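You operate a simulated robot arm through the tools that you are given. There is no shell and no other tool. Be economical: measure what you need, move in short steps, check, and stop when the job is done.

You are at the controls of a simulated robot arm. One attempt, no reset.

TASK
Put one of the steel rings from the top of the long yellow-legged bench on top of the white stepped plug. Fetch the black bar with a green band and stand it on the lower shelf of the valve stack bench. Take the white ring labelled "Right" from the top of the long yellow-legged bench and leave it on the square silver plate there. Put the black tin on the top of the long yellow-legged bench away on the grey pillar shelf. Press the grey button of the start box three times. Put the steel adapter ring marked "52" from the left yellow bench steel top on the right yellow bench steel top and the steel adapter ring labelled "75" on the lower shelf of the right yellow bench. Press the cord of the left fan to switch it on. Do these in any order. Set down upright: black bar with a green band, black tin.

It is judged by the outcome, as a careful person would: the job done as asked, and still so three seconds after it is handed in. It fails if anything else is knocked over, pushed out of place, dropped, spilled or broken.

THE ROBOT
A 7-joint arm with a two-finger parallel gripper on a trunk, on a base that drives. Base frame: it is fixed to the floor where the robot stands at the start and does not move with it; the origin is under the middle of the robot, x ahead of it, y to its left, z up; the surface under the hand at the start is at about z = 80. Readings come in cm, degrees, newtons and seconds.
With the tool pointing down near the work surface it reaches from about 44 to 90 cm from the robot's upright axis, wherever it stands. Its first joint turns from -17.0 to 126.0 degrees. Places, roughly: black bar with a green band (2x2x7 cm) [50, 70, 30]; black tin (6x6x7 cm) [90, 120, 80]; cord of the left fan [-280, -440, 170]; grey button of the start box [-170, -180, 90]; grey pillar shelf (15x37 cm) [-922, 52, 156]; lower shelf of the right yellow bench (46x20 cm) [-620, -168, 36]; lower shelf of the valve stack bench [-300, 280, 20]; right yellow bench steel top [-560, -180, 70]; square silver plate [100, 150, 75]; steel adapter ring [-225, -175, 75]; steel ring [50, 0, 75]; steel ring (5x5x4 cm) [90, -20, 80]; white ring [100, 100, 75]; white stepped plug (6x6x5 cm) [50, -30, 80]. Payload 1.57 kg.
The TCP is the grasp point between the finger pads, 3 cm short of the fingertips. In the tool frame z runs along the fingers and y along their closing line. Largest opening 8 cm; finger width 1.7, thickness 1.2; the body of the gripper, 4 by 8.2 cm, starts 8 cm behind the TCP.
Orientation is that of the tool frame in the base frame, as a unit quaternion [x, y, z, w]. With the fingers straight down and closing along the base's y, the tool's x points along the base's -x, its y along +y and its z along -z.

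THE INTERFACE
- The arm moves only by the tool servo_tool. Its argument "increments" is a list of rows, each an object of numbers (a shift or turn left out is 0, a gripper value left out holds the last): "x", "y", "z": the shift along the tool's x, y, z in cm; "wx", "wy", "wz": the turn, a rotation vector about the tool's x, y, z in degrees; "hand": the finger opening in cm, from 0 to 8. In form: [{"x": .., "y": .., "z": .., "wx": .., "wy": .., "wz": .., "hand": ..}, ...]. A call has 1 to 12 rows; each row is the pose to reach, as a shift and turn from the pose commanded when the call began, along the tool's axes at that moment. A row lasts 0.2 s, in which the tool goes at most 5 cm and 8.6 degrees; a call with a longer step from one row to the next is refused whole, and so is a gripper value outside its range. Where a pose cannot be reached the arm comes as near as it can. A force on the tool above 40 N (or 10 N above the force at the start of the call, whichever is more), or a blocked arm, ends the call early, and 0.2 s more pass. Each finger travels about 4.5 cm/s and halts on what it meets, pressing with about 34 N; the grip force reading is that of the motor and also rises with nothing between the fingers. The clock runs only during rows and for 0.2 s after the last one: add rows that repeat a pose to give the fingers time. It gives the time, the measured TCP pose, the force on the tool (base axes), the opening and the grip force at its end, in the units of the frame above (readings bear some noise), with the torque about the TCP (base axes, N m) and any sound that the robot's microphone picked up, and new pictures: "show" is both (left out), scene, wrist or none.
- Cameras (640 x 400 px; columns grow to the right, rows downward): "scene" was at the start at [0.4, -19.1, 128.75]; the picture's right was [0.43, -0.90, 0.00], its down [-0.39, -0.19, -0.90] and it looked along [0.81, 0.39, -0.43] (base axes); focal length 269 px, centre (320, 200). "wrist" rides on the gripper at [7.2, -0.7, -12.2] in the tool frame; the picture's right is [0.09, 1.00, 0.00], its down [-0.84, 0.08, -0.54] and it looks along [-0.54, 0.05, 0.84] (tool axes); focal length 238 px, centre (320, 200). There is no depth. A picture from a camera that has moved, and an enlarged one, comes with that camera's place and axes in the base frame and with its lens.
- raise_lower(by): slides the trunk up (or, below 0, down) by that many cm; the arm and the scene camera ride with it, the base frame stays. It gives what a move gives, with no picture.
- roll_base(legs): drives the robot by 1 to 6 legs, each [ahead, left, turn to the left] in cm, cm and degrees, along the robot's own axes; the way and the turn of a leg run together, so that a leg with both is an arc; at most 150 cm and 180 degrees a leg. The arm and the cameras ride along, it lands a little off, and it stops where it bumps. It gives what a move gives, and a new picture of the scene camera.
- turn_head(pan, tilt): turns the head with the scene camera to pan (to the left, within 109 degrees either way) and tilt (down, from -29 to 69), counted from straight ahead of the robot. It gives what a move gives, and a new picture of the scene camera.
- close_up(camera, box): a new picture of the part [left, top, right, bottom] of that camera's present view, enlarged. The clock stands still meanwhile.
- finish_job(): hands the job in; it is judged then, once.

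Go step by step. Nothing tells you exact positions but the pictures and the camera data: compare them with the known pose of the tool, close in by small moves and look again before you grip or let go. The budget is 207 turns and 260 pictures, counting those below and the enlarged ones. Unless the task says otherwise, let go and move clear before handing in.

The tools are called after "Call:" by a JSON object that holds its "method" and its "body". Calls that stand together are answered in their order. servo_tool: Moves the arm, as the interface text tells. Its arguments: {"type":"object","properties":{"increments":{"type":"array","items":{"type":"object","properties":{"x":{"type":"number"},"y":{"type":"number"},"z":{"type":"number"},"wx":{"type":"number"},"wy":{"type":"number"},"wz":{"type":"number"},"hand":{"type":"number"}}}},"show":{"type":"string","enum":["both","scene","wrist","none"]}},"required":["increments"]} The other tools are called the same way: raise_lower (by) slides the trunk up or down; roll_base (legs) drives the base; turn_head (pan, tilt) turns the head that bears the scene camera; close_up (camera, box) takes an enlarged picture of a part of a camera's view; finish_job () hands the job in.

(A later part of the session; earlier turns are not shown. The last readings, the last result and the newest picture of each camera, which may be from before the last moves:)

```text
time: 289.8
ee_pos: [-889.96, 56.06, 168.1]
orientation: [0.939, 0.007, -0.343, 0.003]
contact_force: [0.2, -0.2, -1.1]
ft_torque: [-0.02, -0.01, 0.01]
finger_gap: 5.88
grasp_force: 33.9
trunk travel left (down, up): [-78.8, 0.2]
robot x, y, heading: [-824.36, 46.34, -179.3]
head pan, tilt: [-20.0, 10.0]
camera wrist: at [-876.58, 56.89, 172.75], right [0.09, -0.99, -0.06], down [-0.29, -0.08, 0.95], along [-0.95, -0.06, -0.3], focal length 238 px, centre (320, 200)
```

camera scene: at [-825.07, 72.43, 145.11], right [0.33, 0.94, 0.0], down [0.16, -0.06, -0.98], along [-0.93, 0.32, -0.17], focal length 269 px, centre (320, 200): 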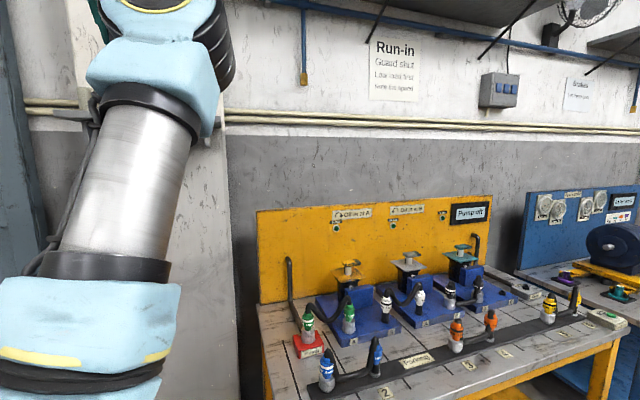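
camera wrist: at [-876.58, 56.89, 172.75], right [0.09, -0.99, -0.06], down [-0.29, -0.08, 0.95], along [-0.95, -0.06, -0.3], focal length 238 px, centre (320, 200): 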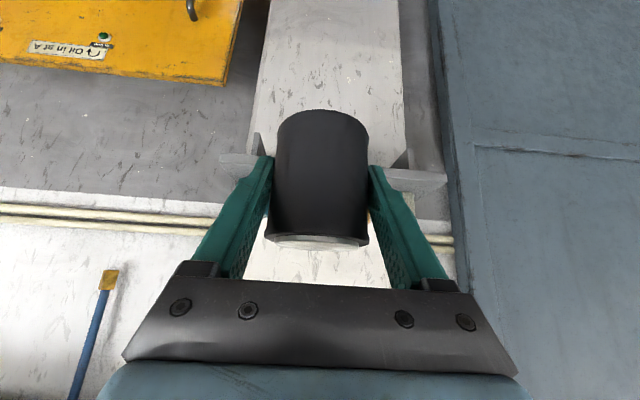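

Shelf front edge x≈-911, back ≈-926. Moving ahead in two steps.

Call:
{"method": "roll_base", "body": {"legs": [[15, -1, -0.5]]}}

Call:
{"method": "servo_tool", "body": {"increments": [{"z": 0}], "show": "wrist"}}

```text
time: 291.2
ee_pos: [-904.46, 57.53, 167.9]
orientation: [0.94, 0.002, -0.342, 0.001]
contact_force: [0.3, 0.8, -2.5]
ft_torque: [0.0, 0.02, 0.0]
finger_gap: 5.89
grasp_force: 34.0
trunk travel left (down, up): [-78.8, 0.2]
robot x, y, heading: [-838.67, 47.25, -179.5]
head pan, tilt: [-20.0, 10.0]
camera scene: at [-839.54, 73.28, 145.11], right [0.34, 0.94, 0.0], down [0.16, -0.06, -0.98], along [-0.93, 0.33, -0.17], focal length 269 px, centre (320, 200)
```

scene: 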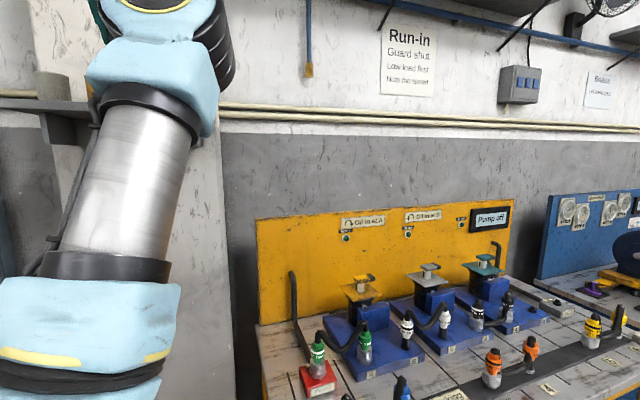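

```text
time: 291.6
ee_pos: [-904.58, 57.51, 168.02]
orientation: [0.939, 0.003, -0.344, 0.001]
contact_force: [0.4, -0.1, -1.6]
ft_torque: [0.0, 0.0, 0.01]
finger_gap: 5.89
grasp_force: 33.8
trunk travel left (down, up): [-78.8, 0.2]
robot x, y, heading: [-838.94, 47.17, -179.6]
head pan, tilt: [-20.0, 10.0]
camera wrist: at [-891.21, 58.19, 172.74], right [0.08, -1.0, -0.06], down [-0.29, -0.08, 0.95], along [-0.95, -0.06, -0.3], focal length 238 px, centre (320, 200)
```

wrist: 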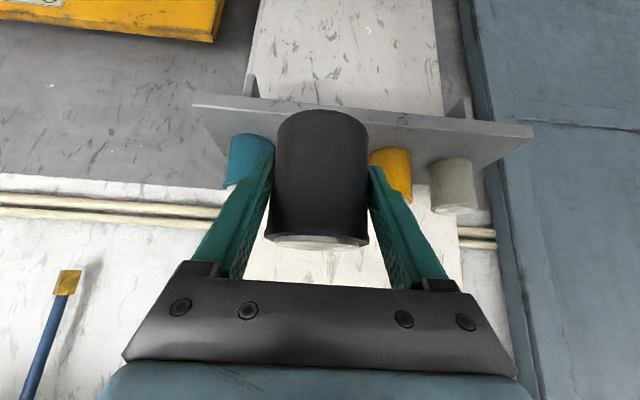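

Call:
{"method": "roll_base", "body": {"legs": [[14.5, 0.5, 0.3]]}}

Call:
{"method": "servo_tool", "body": {"increments": [{"z": 0}], "show": "wrist"}}

```text
time: 293.0
ee_pos: [-919.3, 56.6, 168.03]
orientation: [0.939, 0.004, -0.343, 0.002]
contact_force: [0.5, 0.0, -2.7]
ft_torque: [-0.01, 0.01, 0.0]
finger_gap: 5.89
grasp_force: 34.3
trunk travel left (down, up): [-78.8, 0.2]
robot x, y, heading: [-853.22, 46.36, -179.3]
head pan, tilt: [-20.0, 10.0]
camera scene: at [-854.35, 72.64, 145.11], right [0.33, 0.94, 0.0], down [0.16, -0.06, -0.98], along [-0.93, 0.33, -0.17], focal length 269 px, centre (320, 200)
```

scene: 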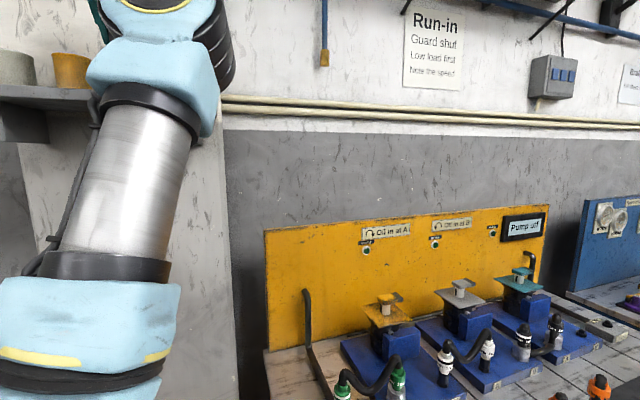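

```text
time: 293.4
ee_pos: [-919.32, 56.67, 168.01]
orientation: [0.939, 0.005, -0.343, 0.003]
contact_force: [0.1, -0.6, -2.7]
ft_torque: [0.04, 0.0, 0.03]
finger_gap: 5.9
grasp_force: 34.3
trunk travel left (down, up): [-78.8, 0.2]
robot x, y, heading: [-853.29, 46.12, -179.4]
head pan, tilt: [-20.0, 10.0]
camera wrist: at [-905.96, 57.36, 172.75], right [0.08, -1.0, -0.06], down [-0.29, -0.08, 0.95], along [-0.95, -0.06, -0.3], focal length 238 px, centre (320, 200)
```

wrist: 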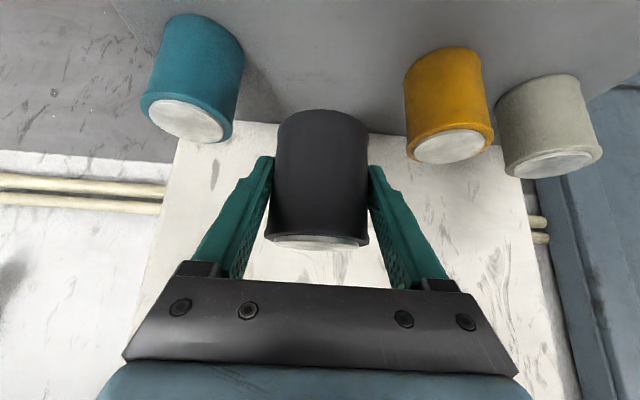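

Well positioned. Lowering.

Call:
{"method": "servo_tool", "body": {"increments": [{"x": 1.5, "z": 1.8}, {"x": 3, "z": 3.6}, {"x": 4, "z": 4.8}, {"x": 4.5, "z": 5.4}, {"x": 4.5, "z": 5.4}], "show": "wrist"}}

```text
time: 294.6
ee_pos: [-919.26, 56.56, 160.96]
orientation: [0.939, 0.005, -0.343, 0.002]
contact_force: [-1.5, -0.4, -2.3]
ft_torque: [0.0, -0.01, 0.04]
finger_gap: 5.9
grasp_force: 34.2
trunk travel left (down, up): [-78.8, 0.2]
robot x, y, heading: [-853.01, 46.7, -179.3]
head pan, tilt: [-20.0, 10.0]
camera wrist: at [-905.96, 57.33, 165.69], right [0.08, -1.0, -0.06], down [-0.29, -0.08, 0.95], along [-0.95, -0.06, -0.29], focal length 238 px, centre (320, 200)
```

wrist: 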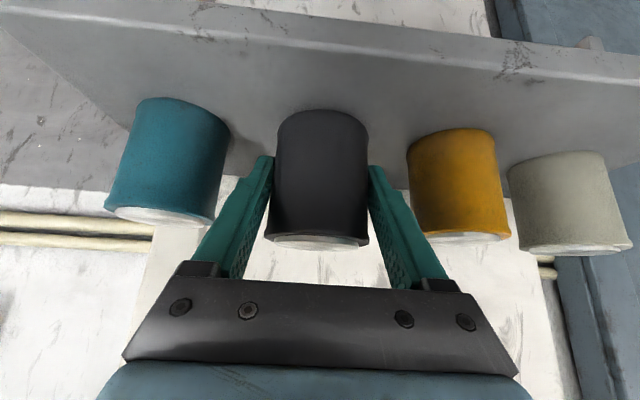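

Close above the shelf. Small trunk steps down until contact.

Call:
{"method": "raise_lower", "body": {"by": -0.5}}

Call:
{"method": "raise_lower", "body": {"by": -0.3}}

```text
time: 295.1
ee_pos: [-919.18, 56.61, 160.52]
orientation: [0.94, 0.005, -0.342, 0.002]
contact_force: [0.2, 0.3, -2.5]
ft_torque: [-0.01, 0.03, -0.01]
finger_gap: 5.9
grasp_force: 34.2
trunk travel left (down, up): [-78.3, 0.7]
robot x, y, heading: [-853.88, 46.5, -179.2]
head pan, tilt: [-20.0, 10.0]
```

```text
time: 295.6
ee_pos: [-919.16, 56.44, 160.09]
orientation: [0.939, 0.005, -0.343, 0.002]
contact_force: [0.6, -0.2, -2.1]
ft_torque: [0.02, 0.03, 0.02]
finger_gap: 5.89
grasp_force: 33.8
trunk travel left (down, up): [-78.0, 1.0]
robot x, y, heading: [-853.15, 46.65, -179.4]
head pan, tilt: [-20.0, 10.0]
```

Call:
{"method": "raise_lower", "body": {"by": -0.3}}

Call:
{"method": "raise_lower", "body": {"by": -0.25}}

```text
time: 296.1
ee_pos: [-919.32, 56.47, 159.88]
orientation: [0.94, 0.005, -0.342, 0.003]
contact_force: [-0.4, -1.5, -2.6]
ft_torque: [0.0, 0.0, 0.01]
finger_gap: 5.9
grasp_force: 33.6
trunk travel left (down, up): [-77.7, 1.3]
robot x, y, heading: [-853.76, 46.5, -179.5]
head pan, tilt: [-20.0, 10.0]
```

```text
time: 296.7
ee_pos: [-919.3, 56.5, 159.82]
orientation: [0.939, 0.004, -0.345, 0.003]
contact_force: [-6.1, 2.2, 24.8]
ft_torque: [0.21, -0.3, 0.04]
finger_gap: 5.89
grasp_force: 34.1
trunk travel left (down, up): [-77.4, 1.6]
robot x, y, heading: [-853.7, 46.56, -179.4]
head pan, tilt: [-20.0, 10.0]
```

Contact. Release gently and withdraw along the tool axis.

Call:
{"method": "servo_tool", "body": {"increments": [{"x": -0.1, "z": -0.1}, {"x": -0.1, "z": -0.1, "hand": 6.3}, {"x": -0.1, "z": -0.1, "hand": 6.8}, {"x": -0.1, "z": -0.1, "hand": 6.8}, {"x": -0.1, "z": -3}, {"x": -0.1, "z": -6}, {"x": -0.1, "z": -9}], "show": "wrist"}}

```text
time: 298.3
ee_pos: [-913.45, 56.54, 166.47]
orientation: [0.94, 0.003, -0.343, 0.002]
contact_force: [0.0, -0.1, 0.0]
ft_torque: [-0.01, 0.01, 0.03]
finger_gap: 6.8
grasp_force: 0.1
trunk travel left (down, up): [-77.4, 1.6]
robot x, y, heading: [-853.51, 46.84, -179.3]
head pan, tilt: [-20.0, 10.0]
camera wrist: at [-900.1, 57.23, 171.25], right [0.08, -1.0, -0.06], down [-0.29, -0.08, 0.95], along [-0.95, -0.06, -0.29], focal length 238 px, centre (320, 200)
```

wrist: 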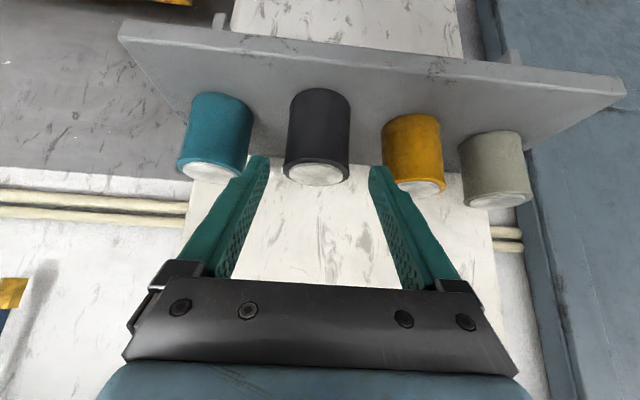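

Tin is up on the shelf, upright. Backing off and turning around to face east.

Call:
{"method": "roll_base", "body": {"legs": [[-90, 0, 0], [0, 0, -179]]}}

Call:
{"method": "turn_head", "body": {"pan": -25, "tilt": 15}}

```text
time: 310.4
ee_pos: [-703.71, 33.53, 166.59]
orientation: [0.019, 0.939, -0.006, 0.343]
contact_force: [-0.4, -0.8, 0.2]
ft_torque: [-0.02, -0.01, -0.01]
finger_gap: 6.79
grasp_force: 0.1
trunk travel left (down, up): [-77.4, 1.6]
robot x, y, heading: [-763.1, 45.92, -2.1]
head pan, tilt: [-20.0, 10.0]
camera scene: at [-763.38, 20.05, 143.76], right [-0.38, -0.93, 0.0], down [-0.16, 0.07, -0.98], along [0.91, -0.37, -0.17], focal length 269 px, centre (320, 200)
```

scene: 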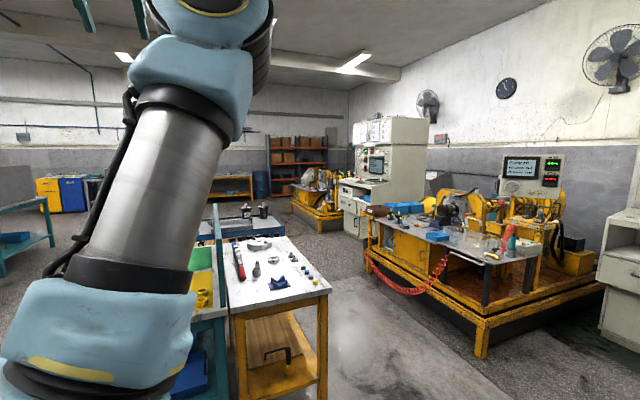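

```text
time: 311.1
ee_pos: [-703.91, 33.63, 166.54]
orientation: [0.019, 0.939, -0.006, 0.342]
contact_force: [0.2, 0.2, -0.1]
ft_torque: [-0.01, 0.0, -0.01]
finger_gap: 6.8
grasp_force: 0.0
trunk travel left (down, up): [-77.4, 1.6]
robot x, y, heading: [-762.96, 46.53, -2.0]
head pan, tilt: [-25.0, 15.0]
camera scene: at [-763.68, 19.29, 142.95], right [-0.46, -0.89, 0.0], down [-0.23, 0.12, -0.97], along [0.86, -0.44, -0.26], focal length 269 px, centre (320, 200)
```

scene: 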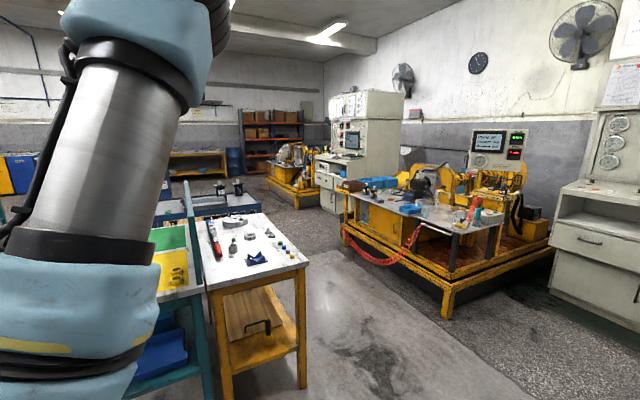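

The south corridor runs between the center tables and the right yellow bench. I'll move to y≈−100 and drive east along it.

Call:
{"method": "roll_base", "body": {"legs": [[0, 0, 2], [0, -146, 0]]}}

Call:
{"method": "turn_head", "body": {"pan": -5, "tilt": 20}}

```text
time: 318.8
ee_pos: [-703.68, -112.13, 166.56]
orientation: [0.002, 0.94, 0.0, 0.342]
contact_force: [0.2, -0.1, 0.0]
ft_torque: [0.03, -0.06, -0.02]
finger_gap: 6.8
grasp_force: 0.2
trunk travel left (down, up): [-77.4, 1.6]
robot x, y, heading: [-763.6, -101.62, -0.4]
head pan, tilt: [-25.0, 15.0]
camera scene: at [-763.0, -128.56, 142.95], right [-0.42, -0.91, 0.0], down [-0.23, 0.11, -0.97], along [0.87, -0.41, -0.26], focal length 269 px, centre (320, 200)
```

scene: 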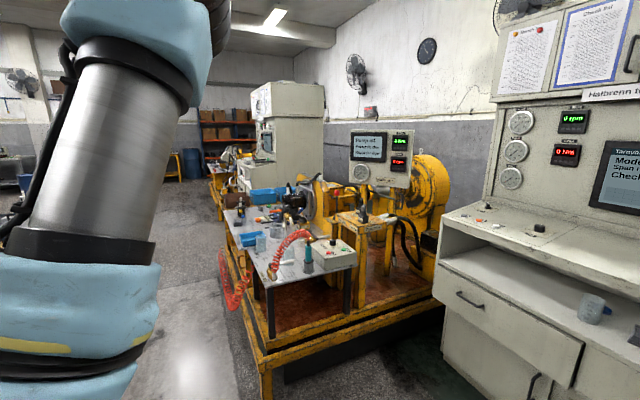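

```text
time: 319.6
ee_pos: [-703.69, -112.24, 166.45]
orientation: [0.003, 0.939, -0.001, 0.343]
contact_force: [0.1, -0.1, 0.2]
ft_torque: [0.0, 0.01, 0.02]
finger_gap: 6.81
grasp_force: 0.1
trunk travel left (down, up): [-77.4, 1.6]
robot x, y, heading: [-763.55, -101.37, -0.2]
head pan, tilt: [-5.0, 20.0]
camera scene: at [-762.18, -125.44, 142.14], right [-0.09, -1.0, 0.0], down [-0.34, 0.03, -0.94], along [0.94, -0.08, -0.34], focal length 269 px, centre (320, 200)
```

scene: 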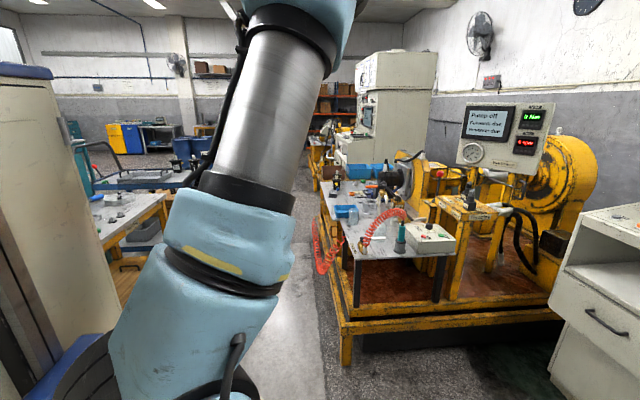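

Call:
{"method": "roll_base", "body": {"legs": [[0, 5, 0.2], [150, 0, 0], [100, 0, 0]]}}

```text
time: 332.3
ee_pos: [-454.38, -106.67, 166.44]
orientation: [-0.004, 0.94, 0.002, 0.342]
contact_force: [-0.2, 0.7, 0.3]
ft_torque: [0.0, 0.03, -0.02]
finger_gap: 6.8
grasp_force: 0.0
trunk travel left (down, up): [-77.4, 1.6]
robot x, y, heading: [-514.31, -96.72, 0.4]
head pan, tilt: [-5.0, 20.0]
camera scene: at [-512.61, -120.64, 142.13], right [-0.08, -1.0, 0.0], down [-0.34, 0.03, -0.94], along [0.94, -0.07, -0.34], focal length 269 px, centre (320, 200)
```

scene: 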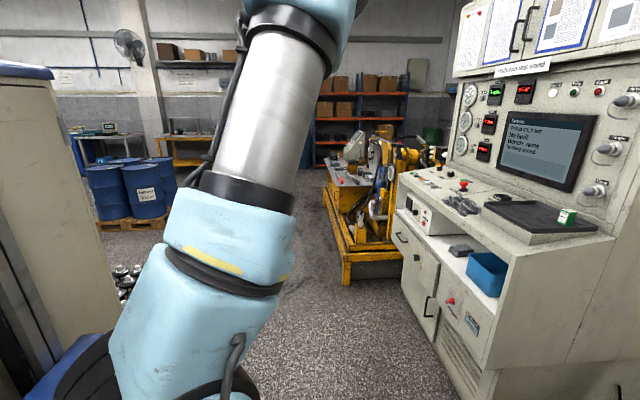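

Call:
{"method": "roll_base", "body": {"legs": [[150, 0, -0.3], [120, 0, 0]]}}

Call:
{"method": "turn_head", "body": {"pan": -80, "tilt": 35}}

```text
time: 345.4
ee_pos: [-184.12, -108.21, 166.42]
orientation: [0.003, 0.939, 0.0, 0.343]
contact_force: [-0.2, 0.1, 0.0]
ft_torque: [-0.03, 0.02, -0.02]
finger_gap: 6.79
grasp_force: 0.1
trunk travel left (down, up): [-77.4, 1.6]
robot x, y, heading: [-244.09, -97.39, -0.2]
head pan, tilt: [-5.0, 20.0]
camera scene: at [-242.61, -121.35, 142.13], right [-0.09, -1.0, 0.0], down [-0.34, 0.03, -0.94], along [0.94, -0.09, -0.34], focal length 269 px, centre (320, 200)
```

scene: 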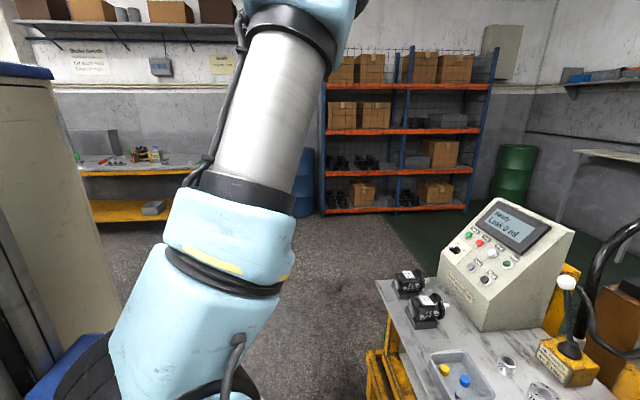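

```text
time: 346.9
ee_pos: [-184.06, -108.35, 166.59]
orientation: [0.003, 0.939, -0.001, 0.343]
contact_force: [-0.7, -0.5, -0.6]
ft_torque: [-0.05, -0.03, 0.01]
finger_gap: 6.78
grasp_force: 0.0
trunk travel left (down, up): [-77.4, 1.6]
robot x, y, heading: [-243.76, -97.32, -0.4]
head pan, tilt: [-80.0, 35.0]
camera scene: at [-250.38, -129.18, 139.75], right [-0.99, -0.17, 0.0], down [-0.1, 0.57, -0.82], along [0.14, -0.81, -0.57], focal length 269 px, centre (320, 200)
```

scene: 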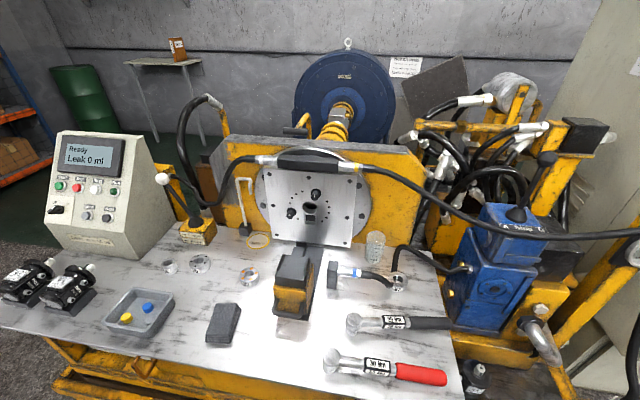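

Excellent view of the left bench: start box and several rings. Zooming for labels.

Call:
{"method": "close_up", "body": {"camera": "scene", "box": [140, 220, 290, 310]}}

Call:
{"method": "close_up", "body": {"camera": "scene", "box": [30, 130, 160, 220]}}

Call:
{"method": "close_up", "body": {"camera": "scene", "box": [300, 210, 440, 300]}}

```text
4.27 times, centred on (215, 265) of scene
camera zoom: at [-250.38, -129.18, 139.75], right [-0.99, -0.17, 0.0], down [-0.1, 0.57, -0.82], along [0.14, -0.81, -0.57], focal length 1146 px, centre (768, -77)
```

zoom: 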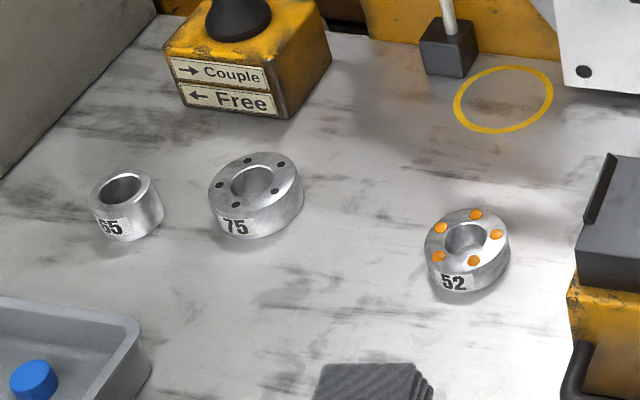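

```text
4.44 times, centred on (95, 175) of scene
camera zoom: at [-250.38, -129.18, 139.75], right [-0.99, -0.17, 0.0], down [-0.1, 0.57, -0.82], along [0.14, -0.81, -0.57], focal length 1194 px, centre (1320, 311)
```

zoom: 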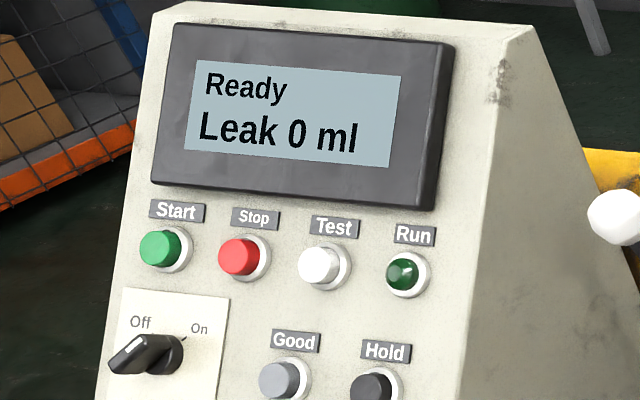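

```text
4.44 times, centred on (370, 255) of scene
camera zoom: at [-250.38, -129.18, 139.75], right [-0.99, -0.17, 0.0], down [-0.1, 0.57, -0.82], along [0.14, -0.81, -0.57], focal length 1194 px, centre (98, -44)
```

zoom: 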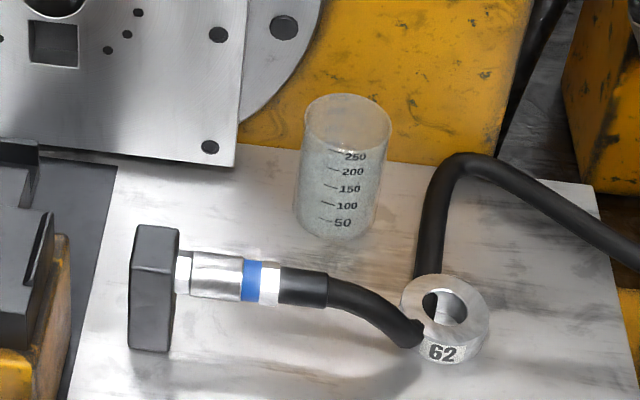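

"52" is near [-221,-177], "75" near [-204,-179], and the grey "Good" button is on the start box. I'll move the base closer, straighten the tool, and sweep the arm to the right.

Call:
{"method": "roll_base", "body": {"legs": [[29, 0, 0.3], [0, -11, 0]]}}

Call:
{"method": "servo_tool", "body": {"increments": [{"x": 2, "z": 2.4, "wy": 5}, {"x": 4, "z": 4.8, "wy": 10}, {"x": 6, "z": 7.2, "wy": 15}, {"x": 8, "z": 9.6, "wy": 20}, {"x": 10, "z": 12, "wy": 25}, {"x": 12, "z": 14.4, "wy": 30}, {"x": 14, "z": 16.8, "wy": 35}, {"x": 16, "z": 19.1, "wy": 40}, {"x": 16, "z": 19.1, "wy": 40}], "show": "none"}}

Call:
{"method": "servo_tool", "body": {"increments": [{"x": 0.8, "y": -4.2, "wz": 4}, {"x": 2, "y": -8.3, "wz": 8}, {"x": 3.4, "y": -12.3, "wz": 12}, {"x": 5.2, "y": -16.1, "wz": 16}, {"x": 7.2, "y": -19.9, "wz": 20}, {"x": 9.4, "y": -23.5, "wz": 24}, {"x": 11.9, "y": -27, "wz": 28}, {"x": 14.7, "y": -30.2, "wz": 32}, {"x": 17.6, "y": -33.3, "wz": 36}, {"x": 20.8, "y": -36.1, "wz": 40}], "show": "scene"}}

```text
time: 349.7
ee_pos: [-154.79, -119.53, 166.47]
orientation: [0.002, 0.939, 0.0, 0.343]
contact_force: [0.5, 0.2, -0.4]
ft_torque: [-0.03, 0.04, -0.01]
finger_gap: 6.8
grasp_force: 0.0
trunk travel left (down, up): [-77.4, 1.6]
robot x, y, heading: [-214.66, -108.71, -0.2]
head pan, tilt: [-80.0, 35.0]
camera scene: at [-221.03, -140.47, 139.75], right [-0.99, -0.17, 0.0], down [-0.1, 0.56, -0.82], along [0.14, -0.81, -0.57], focal length 269 px, centre (320, 200)
```

scene: 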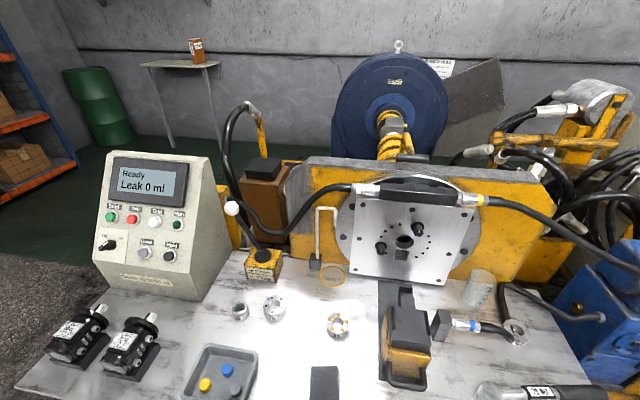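

```text
time: 351.7
ee_pos: [-154.78, -119.48, 141.58]
orientation: [0.003, 1.0, 0.001, 0.0]
contact_force: [0.5, 0.2, 0.3]
ft_torque: [-0.02, 0.01, 0.0]
finger_gap: 6.81
grasp_force: 0.1
trunk travel left (down, up): [-77.4, 1.6]
robot x, y, heading: [-214.78, -108.8, -0.0]
head pan, tilt: [-80.0, 35.0]
```

```text
time: 353.9
ee_pos: [-175.66, -155.26, 141.35]
orientation: [0.344, 0.939, 0.001, 0.0]
contact_force: [1.0, -0.2, 0.4]
ft_torque: [-0.01, 0.0, 0.0]
finger_gap: 6.78
grasp_force: 0.1
trunk travel left (down, up): [-77.4, 1.6]
robot x, y, heading: [-214.66, -109.03, -0.4]
head pan, tilt: [-80.0, 35.0]
camera scene: at [-220.96, -140.49, 139.75], right [-0.99, -0.17, 0.0], down [-0.1, 0.57, -0.82], along [0.14, -0.81, -0.57], focal length 269 px, centre (320, 200)
```

scene: 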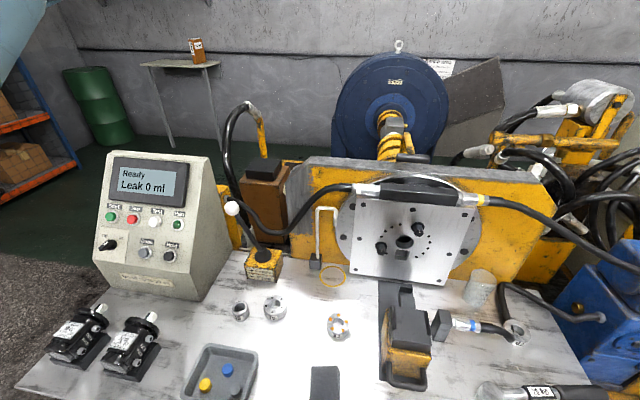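

The arm reaches right. Grey "Good" button is about [-165, -184, 87]. First yaw the tool to face −y, fingers closed.

Call:
{"method": "servo_tool", "body": {"increments": [{"wz": 8, "hand": 4}, {"wz": 16, "hand": 2}, {"wz": 24, "hand": 0}, {"wz": 32}, {"wz": 40}, {"wz": 48}, {"wz": 50}], "show": "none"}}

Call:
{"method": "servo_tool", "body": {"increments": [{"x": -0.6, "y": 1.4, "z": 3.9, "wy": -6}, {"x": -1.2, "y": 2.8, "z": 7.8, "wy": -12}, {"x": -1.8, "y": 4.2, "z": 11.7, "wy": -18}, {"x": -2.4, "y": 5.6, "z": 15.6, "wy": -24}, {"x": -3, "y": 7, "z": 19.5, "wy": -30}, {"x": -3.6, "y": 8.4, "z": 23.4, "wy": -36}, {"x": -4.2, "y": 9.8, "z": 27.3, "wy": -42}, {"x": -4.7, "y": 11.3, "z": 31, "wy": -50}, {"x": -4.7, "y": 11.3, "z": 31, "wy": -50}], "show": "both"}}

```text
time: 355.5
ee_pos: [-175.51, -155.61, 141.47]
orientation: [0.71, 0.704, 0.001, 0.0]
contact_force: [0.2, -0.4, -0.2]
ft_torque: [0.0, 0.02, -0.02]
finger_gap: 0.0
grasp_force: 21.4
trunk travel left (down, up): [-77.4, 1.6]
robot x, y, heading: [-214.46, -108.72, -0.2]
head pan, tilt: [-80.0, 35.0]
```

```text
time: 357.5
ee_pos: [-164.27, -160.26, 110.62]
orientation: [0.643, 0.639, -0.299, 0.299]
contact_force: [-0.3, -0.5, 0.1]
ft_torque: [-0.02, 0.02, 0.0]
finger_gap: 0.0
grasp_force: 21.5
trunk travel left (down, up): [-77.4, 1.6]
robot x, y, heading: [-214.5, -109.02, -0.2]
head pan, tilt: [-80.0, 35.0]
camera scene: at [-221.04, -140.5, 139.75], right [-0.99, -0.17, 0.0], down [-0.1, 0.57, -0.82], along [0.14, -0.81, -0.57], focal length 269 px, centre (320, 200)
camera wrist: at [-164.88, -146.3, 112.97], right [1.0, 0.05, -0.07], down [0.07, -0.12, 0.99], along [0.05, -0.99, -0.13], focal length 238 px, centre (320, 200)
```

scene: 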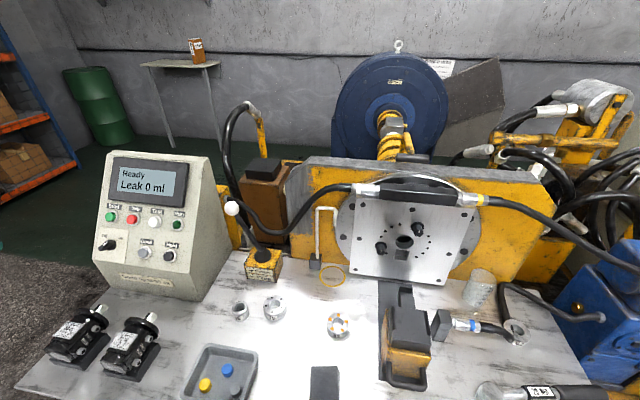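
wrist: 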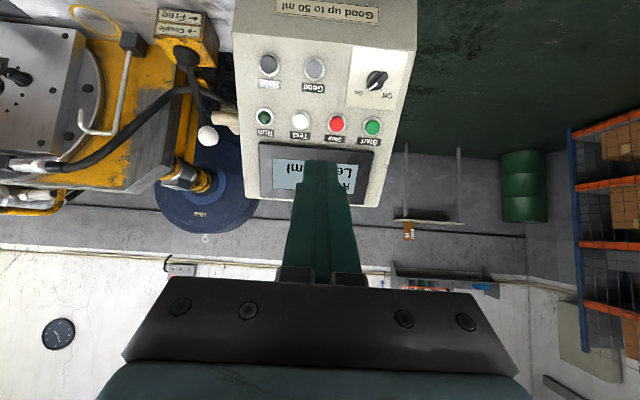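

Call:
{"method": "servo_tool", "body": {"increments": [{"x": 1, "y": -0.1, "z": 4.7}, {"x": 2, "y": -0.2, "z": 9.4}, {"x": 3, "y": -0.3, "z": 14}, {"x": 4, "y": -0.4, "z": 18.6}, {"x": 5, "y": -0.5, "z": 23.2}, {"x": 5.9, "y": -0.5, "z": 27.2}, {"x": 5.9, "y": -0.5, "z": 27.2}], "show": "wrist"}}

Call:
{"method": "close_up", "body": {"camera": "scene", "box": [40, 140, 240, 270]}}

```text
time: 359.1
ee_pos: [-165.03, -177.07, 88.32]
orientation: [0.643, 0.639, -0.298, 0.298]
contact_force: [0.7, 0.0, 0.3]
ft_torque: [-0.01, 0.0, 0.01]
finger_gap: 0.02
grasp_force: 22.0
trunk travel left (down, up): [-77.4, 1.6]
robot x, y, heading: [-214.55, -108.98, -0.3]
head pan, tilt: [-80.0, 35.0]
camera wrist: at [-165.64, -163.1, 90.74], right [1.0, 0.05, -0.07], down [0.07, -0.12, 0.99], along [0.05, -0.99, -0.13], focal length 238 px, centre (320, 200)
```

wrist: 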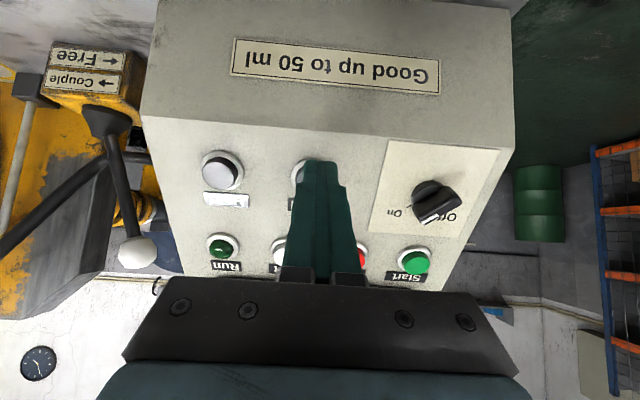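

```text
3.08 times, centred on (140, 205) of scene
camera zoom: at [-221.04, -140.5, 139.75], right [-0.99, -0.17, 0.0], down [-0.1, 0.57, -0.82], along [0.14, -0.81, -0.57], focal length 827 px, centre (874, 185)
```

zoom: 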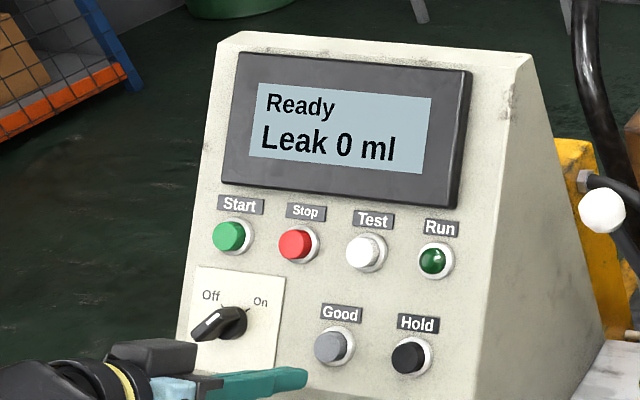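

Call:
{"method": "servo_tool", "body": {"increments": [{"x": -0.4, "y": -0.6, "z": 0.9}, {"x": -0.8, "y": -0.6, "z": 1.8}, {"x": -1, "y": -0.6, "z": 2.4}, {"x": -1, "y": -0.6, "z": 2.4}], "show": "none"}}

Call:
{"method": "close_up", "body": {"camera": "scene", "box": [90, 200, 190, 270]}}

Call:
{"method": "close_up", "body": {"camera": "wrist", "box": [220, 100, 420, 230]}}

```text
time: 360.1
ee_pos: [-165.42, -179.59, 87.66]
orientation: [0.643, 0.639, -0.298, 0.298]
contact_force: [-0.5, 7.1, 1.5]
ft_torque: [0.08, -0.03, -0.02]
finger_gap: 0.0
grasp_force: 21.4
trunk travel left (down, up): [-77.4, 1.6]
robot x, y, heading: [-214.24, -108.87, -0.1]
head pan, tilt: [-80.0, 35.0]
heard: click
```

```text
5.71 times, centred on (140, 235) of scene
camera zoom: at [-221.04, -140.46, 139.76], right [-0.99, -0.17, 0.0], down [-0.1, 0.56, -0.82], along [0.14, -0.81, -0.57], focal length 1536 px, centre (1349, 0)
```

zoom: 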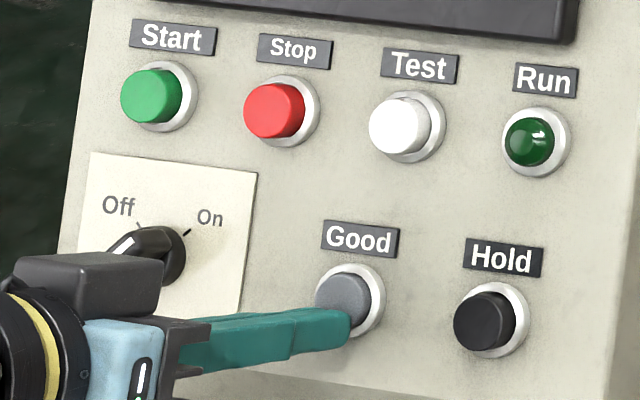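

```text
3.08 times, centred on (320, 165) of wrist
camera zoom: at [-166.09, -165.65, 90.15], right [1.0, 0.06, -0.07], down [0.07, -0.13, 0.99], along [0.05, -0.99, -0.13], focal length 733 px, centre (320, 308)
```

zoom: 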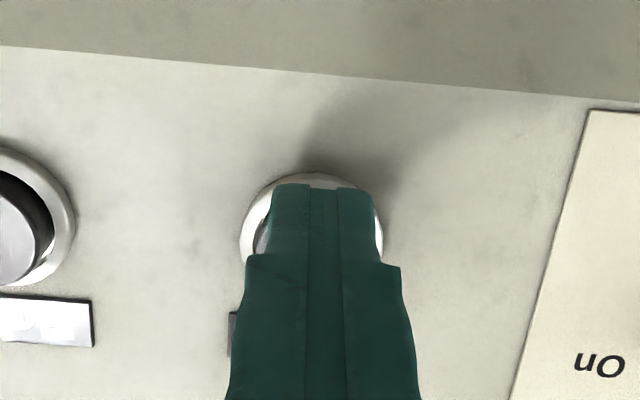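

One click heard. Retract and press again.

Call:
{"method": "servo_tool", "body": {"increments": [{"x": 0.5, "z": -1.2}, {"x": 0.8, "z": -1.8}, {"x": 0.8, "z": -1.8}], "show": "none"}}

Call:
{"method": "servo_tool", "body": {"increments": [{"x": -0.3, "z": 0.7}, {"x": -0.6, "z": 1.4}, {"x": -0.8, "z": 1.8}, {"x": -0.8, "z": 1.8}], "show": "none"}}

```text
time: 360.9
ee_pos: [-165.5, -177.76, 88.41]
orientation: [0.642, 0.639, -0.299, 0.299]
contact_force: [0.5, 0.4, 0.0]
ft_torque: [0.0, 0.01, 0.04]
finger_gap: 0.0
grasp_force: 21.5
trunk travel left (down, up): [-77.4, 1.6]
robot x, y, heading: [-214.77, -108.84, -0.2]
head pan, tilt: [-80.0, 35.0]
```

```text
time: 361.9
ee_pos: [-165.36, -179.56, 87.76]
orientation: [0.643, 0.639, -0.299, 0.298]
contact_force: [0.4, 7.8, 1.6]
ft_torque: [0.14, -0.04, 0.02]
finger_gap: 0.01
grasp_force: 21.5
trunk travel left (down, up): [-77.4, 1.6]
robot x, y, heading: [-214.3, -108.61, -0.2]
head pan, tilt: [-80.0, 35.0]
heard: click
```

Call:
{"method": "servo_tool", "body": {"increments": [{"x": 0.5, "z": -1.2}, {"x": 0.8, "z": -1.8}, {"x": 0.8, "z": -1.8}], "show": "none"}}

Call:
{"method": "servo_tool", "body": {"increments": [{"x": -0.3, "z": 0.7}, {"x": -0.6, "z": 1.4}, {"x": -0.8, "z": 1.8}, {"x": -0.8, "z": 1.8}], "show": "none"}}

Call:
{"method": "servo_tool", "body": {"increments": [{"x": 0.5, "z": -1.2}, {"x": 1, "z": -3}, {"x": 0, "z": -7}, {"x": -1, "z": -11}, {"x": -2, "z": -15}, {"x": -3, "z": -19}, {"x": -4, "z": -23}], "show": "scene"}}

```text
time: 362.7
ee_pos: [-165.44, -177.83, 88.31]
orientation: [0.643, 0.639, -0.299, 0.298]
contact_force: [0.4, 0.7, 0.3]
ft_torque: [-0.01, 0.01, 0.02]
finger_gap: 0.0
grasp_force: 20.8
trunk travel left (down, up): [-77.4, 1.6]
robot x, y, heading: [-214.63, -109.01, -0.1]
head pan, tilt: [-80.0, 35.0]
```

```text
time: 363.7
ee_pos: [-165.29, -179.6, 87.72]
orientation: [0.643, 0.639, -0.298, 0.299]
contact_force: [-0.3, 10.2, 1.7]
ft_torque: [0.07, -0.01, 0.02]
finger_gap: 0.0
grasp_force: 21.2
trunk travel left (down, up): [-77.4, 1.6]
robot x, y, heading: [-214.46, -108.81, -0.3]
head pan, tilt: [-80.0, 35.0]
heard: click
```

```text
time: 365.3
ee_pos: [-165.48, -164.88, 105.12]
orientation: [0.642, 0.64, -0.298, 0.298]
contact_force: [0.5, -0.1, 0.3]
ft_torque: [-0.04, 0.0, -0.02]
finger_gap: 0.0
grasp_force: 21.5
trunk travel left (down, up): [-77.4, 1.6]
robot x, y, heading: [-214.43, -108.88, -0.0]
head pan, tilt: [-80.0, 35.0]
camera scene: at [-221.0, -140.55, 139.73], right [-0.99, -0.17, 0.0], down [-0.1, 0.57, -0.82], along [0.14, -0.81, -0.57], focal length 269 px, centre (320, 200)
```

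scene: 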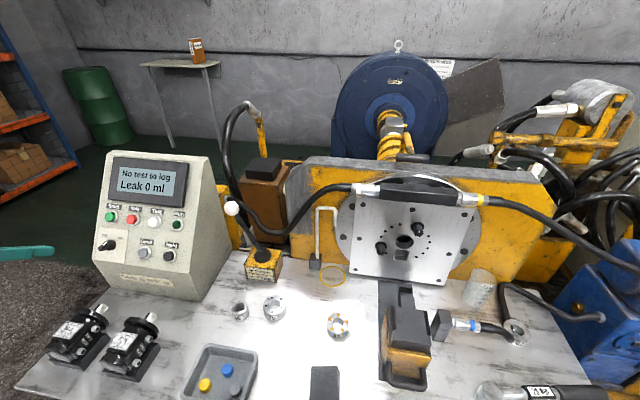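

Three clicks done. I'll try rolling the gripper 180° so the wrist camera sits above (better clearance), while moving over toward the rings.

Call:
{"method": "servo_tool", "body": {"increments": [{"y": -3.8, "x": -0.5, "z": -0.4, "wz": 8}, {"y": -7.6, "x": -1, "z": -0.8, "wz": 16}, {"y": -11.4, "x": -1.5, "z": -1.2, "wz": 24}, {"y": -15.2, "x": -2, "z": -1.6, "wz": 32}, {"y": -19, "x": -2.5, "z": -2, "wz": 40}, {"y": -22.8, "x": -3, "z": -2.4, "wz": 48}, {"y": -26.6, "x": -3.5, "z": -2.8, "wz": 56}, {"y": -30.4, "x": -4, "z": -3.2, "wz": 64}, {"y": -34.2, "x": -4.5, "z": -3.6, "wz": 72}, {"y": -38, "x": -5, "z": -4, "wz": 80}, {"y": -41.8, "x": -5.5, "z": -4.4, "wz": 88}, {"y": -45, "x": -6, "z": -5, "wz": 96}], "show": "none"}}

Call:
{"method": "servo_tool", "body": {"increments": [{"wz": 8}, {"wz": 16}, {"wz": 24}, {"wz": 32}, {"wz": 40}, {"wz": 48}, {"wz": 56}, {"wz": 64}, {"wz": 72}, {"wz": 80}, {"wz": 84, "hand": 4}, {"wz": 84, "hand": 8}], "show": "both"}}

```text
time: 367.9
ee_pos: [-210.61, -164.89, 113.43]
orientation: [0.906, -0.051, 0.023, 0.42]
contact_force: [-0.1, -0.3, -0.2]
ft_torque: [-0.02, -0.06, -0.03]
finger_gap: 0.01
grasp_force: 22.2
out of reach, approached as far as the arm can: row 6, 7, 8, 9, 10, 11, 12
trunk travel left (down, up): [-77.4, 1.6]
robot x, y, heading: [-214.52, -108.25, -0.3]
head pan, tilt: [-80.0, 35.0]
```

```text
time: 370.5
ee_pos: [-205.91, -167.72, 110.01]
orientation: [-0.639, 0.643, -0.29, -0.306]
contact_force: [-0.4, 0.1, 0.0]
ft_torque: [0.02, -0.02, 0.01]
finger_gap: 4.79
grasp_force: 0.0
out of reach, approached as far as the arm can: row 8, 9, 10, 11, 12
trunk travel left (down, up): [-77.4, 1.6]
robot x, y, heading: [-214.38, -108.35, -0.2]
head pan, tilt: [-80.0, 35.0]
camera scene: at [-221.03, -140.48, 139.75], right [-0.99, -0.17, 0.0], down [-0.1, 0.57, -0.82], along [0.14, -0.81, -0.57], focal length 269 px, centre (320, 200)
camera wrist: at [-205.01, -163.04, 123.33], right [-1.0, -0.04, 0.09], down [-0.07, 0.95, -0.29], along [-0.07, -0.29, -0.95], focal length 238 px, centre (320, 200)
```

scene: 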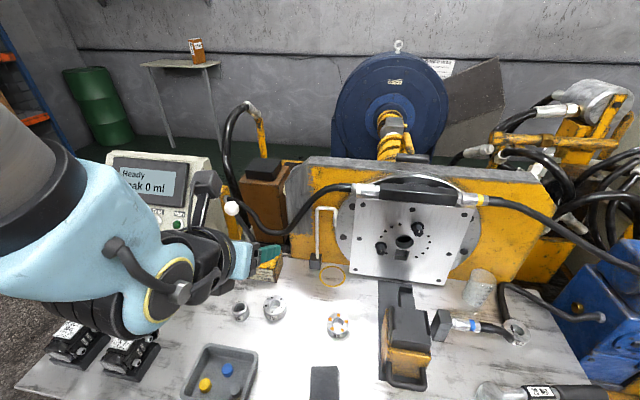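
wrist: 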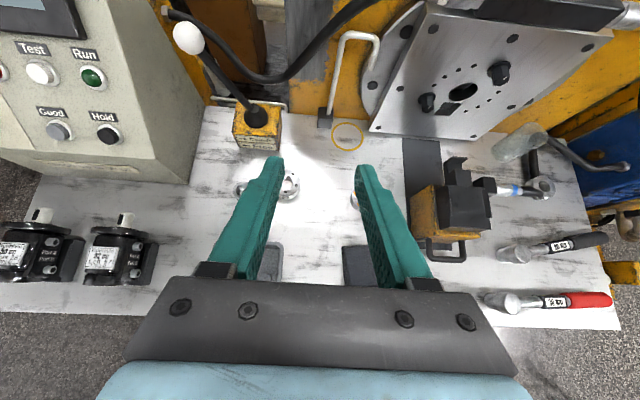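

The roll worked; camera is now on top. Moving toward ring "52" with the hand open.

Call:
{"method": "servo_tool", "body": {"increments": [{"x": -2.4, "y": 1.3, "z": 3.7, "hand": 8}, {"x": -4.8, "y": 2.6, "z": 7.4}, {"x": -7.2, "y": 3.9, "z": 11.1}, {"x": -9.6, "y": 5.2, "z": 14.8}, {"x": -12, "y": 6.5, "z": 18.5}, {"x": -14.4, "y": 7.8, "z": 22.2}, {"x": -16.7, "y": 8.9, "z": 25.9}, {"x": -16.7, "y": 8.9, "z": 25.9}], "show": "both"}}

```text
time: 372.3
ee_pos: [-214.95, -176.81, 80.25]
orientation: [-0.639, 0.643, -0.298, -0.298]
contact_force: [0.2, 0.4, -0.1]
ft_torque: [-0.02, 0.01, -0.02]
finger_gap: 8.04
grasp_force: 0.0
trunk travel left (down, up): [-77.4, 1.6]
robot x, y, heading: [-214.58, -108.86, -0.3]
head pan, tilt: [-80.0, 35.0]
camera scene: at [-221.03, -140.49, 139.75], right [-0.99, -0.17, 0.0], down [-0.1, 0.57, -0.82], along [0.14, -0.81, -0.57], focal length 269 px, centre (320, 200)
camera wrist: at [-214.36, -172.07, 93.74], right [-1.0, -0.05, 0.07], down [-0.07, 0.95, -0.29], along [-0.05, -0.3, -0.95], focal length 238 px, centre (320, 200)
```

scene: 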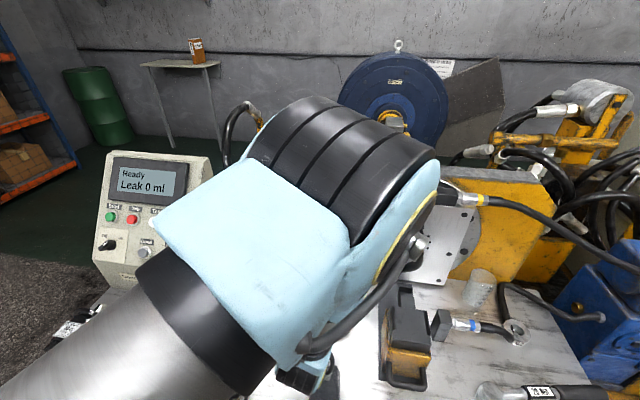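
wrist: 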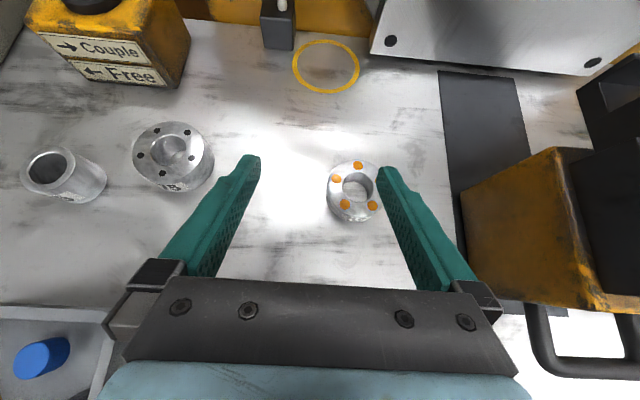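

Call:
{"method": "servo_tool", "body": {"increments": [{"x": 0, "y": 2, "z": 0}, {"x": 0, "y": 4, "z": 0}, {"x": -1.2, "y": 4, "z": 2}, {"x": -2.4, "y": 4, "z": 4}, {"x": -3.2, "y": 4, "z": 5.5}, {"x": -3.2, "y": 4, "z": 5.5}], "show": "wrist"}}

```text
time: 373.7
ee_pos: [-218.9, -179.01, 74.53]
orientation: [-0.639, 0.643, -0.298, -0.299]
contact_force: [-0.9, -0.1, -0.7]
ft_torque: [0.01, 0.01, 0.0]
finger_gap: 8.02
grasp_force: 0.0
trunk travel left (down, up): [-77.4, 1.6]
robot x, y, heading: [-214.5, -108.73, 0.2]
head pan, tilt: [-80.0, 35.0]
camera wrist: at [-218.29, -174.28, 87.91], right [-1.0, -0.05, 0.07], down [-0.07, 0.95, -0.29], along [-0.05, -0.3, -0.95], focal length 238 px, centre (320, 200)
```

wrist: 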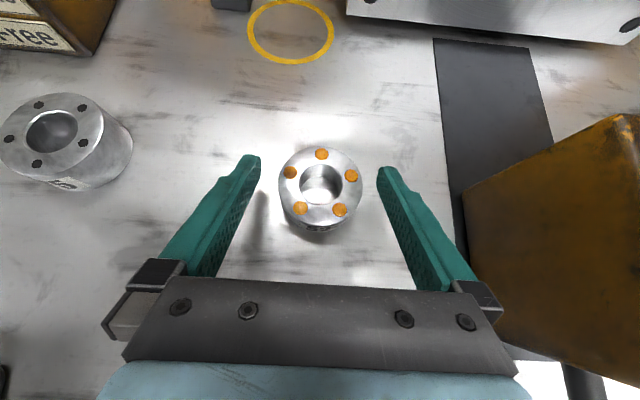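

Ring centred. Lowering slightly and gripping.

Call:
{"method": "servo_tool", "body": {"increments": [{"x": -0.4, "z": 0.35}, {"x": -0.6, "z": 0.5}, {"x": -0.6, "z": 0.5, "hand": 6.5}, {"x": -0.6, "z": 0.5, "hand": 5}, {"x": -0.6, "z": 0.5, "hand": 4}, {"x": -0.6, "z": 0.5, "hand": 4}, {"x": -0.6, "z": 0.5, "hand": 4}], "show": "wrist"}}

```text
time: 375.3
ee_pos: [-218.79, -179.03, 73.73]
orientation: [-0.639, 0.643, -0.299, -0.299]
contact_force: [-1.6, -0.2, -0.6]
ft_torque: [-0.01, 0.13, -0.06]
finger_gap: 5.96
grasp_force: 33.7
trunk travel left (down, up): [-77.4, 1.6]
robot x, y, heading: [-214.5, -109.05, -0.3]
head pan, tilt: [-80.0, 35.0]
camera wrist: at [-218.25, -174.3, 87.12], right [-1.0, -0.05, 0.07], down [-0.07, 0.95, -0.29], along [-0.05, -0.3, -0.95], focal length 238 px, centre (320, 200)
```

wrist: 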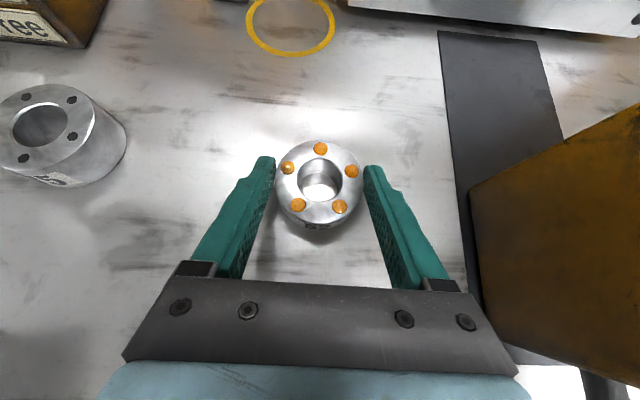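

Ring "52" gripped. Lifting high and pulling back before driving west.

Call:
{"method": "servo_tool", "body": {"increments": [{"x": 3.2, "z": -3.2}, {"x": 6.2, "z": -7}, {"x": 9.2, "z": -10.8}, {"x": 12.1, "z": -14.6}, {"x": 15, "z": -18.4}, {"x": 17.9, "z": -22.2}, {"x": 20.8, "z": -26}, {"x": 23.7, "z": -29.8}, {"x": 26.6, "z": -33.6}, {"x": 29.5, "z": -37.4}, {"x": 32.4, "z": -41.2}, {"x": 35.2, "z": -45}], "show": "scene"}}

```text
time: 377.9
ee_pos: [-208.51, -175.31, 123.37]
orientation: [-0.628, 0.657, -0.261, -0.326]
contact_force: [0.5, 1.0, -3.5]
ft_torque: [0.04, 0.02, -0.05]
finger_gap: 5.96
grasp_force: 34.1
out of reach, approached as far as the arm can: row 3, 4, 5, 6, 7, 8, 9, 10, 11, 12
trunk travel left (down, up): [-77.4, 1.6]
robot x, y, heading: [-214.68, -108.83, -0.1]
head pan, tilt: [-80.0, 35.0]
camera scene: at [-221.02, -140.49, 139.75], right [-0.99, -0.17, 0.0], down [-0.1, 0.57, -0.82], along [0.14, -0.81, -0.57], focal length 269 px, centre (320, 200)
```

scene: 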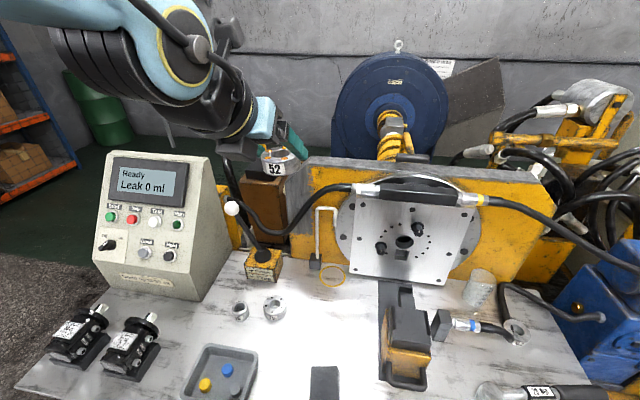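

Call:
{"method": "roll_base", "body": {"legs": [[0, 11, 0.2], [-150, 0, 0], [-150, 0, 0], [-40, 0, 0]]}}

```text
time: 395.4
ee_pos: [-552.21, -160.6, 123.37]
orientation: [-0.617, 0.667, -0.256, -0.33]
contact_force: [0.3, 0.1, -4.2]
ft_torque: [0.03, -0.03, 0.02]
finger_gap: 5.96
grasp_force: 33.8
trunk travel left (down, up): [-77.4, 1.6]
robot x, y, heading: [-556.3, -94.1, -1.7]
head pan, tilt: [-80.0, 35.0]
camera scene: at [-563.7, -125.33, 139.74], right [-0.99, -0.14, 0.0], down [-0.08, 0.57, -0.82], along [0.12, -0.81, -0.57], focal length 269 px, centre (320, 200)
```

scene: 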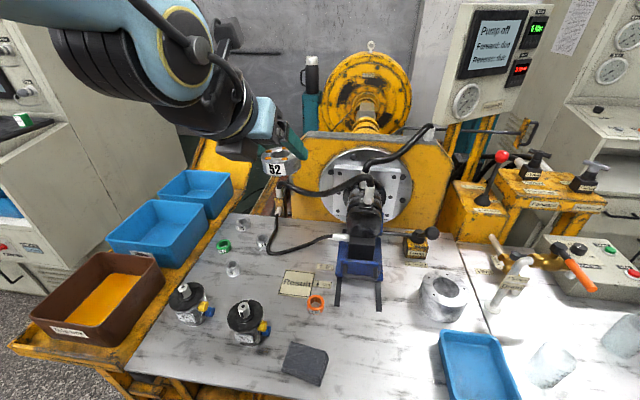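

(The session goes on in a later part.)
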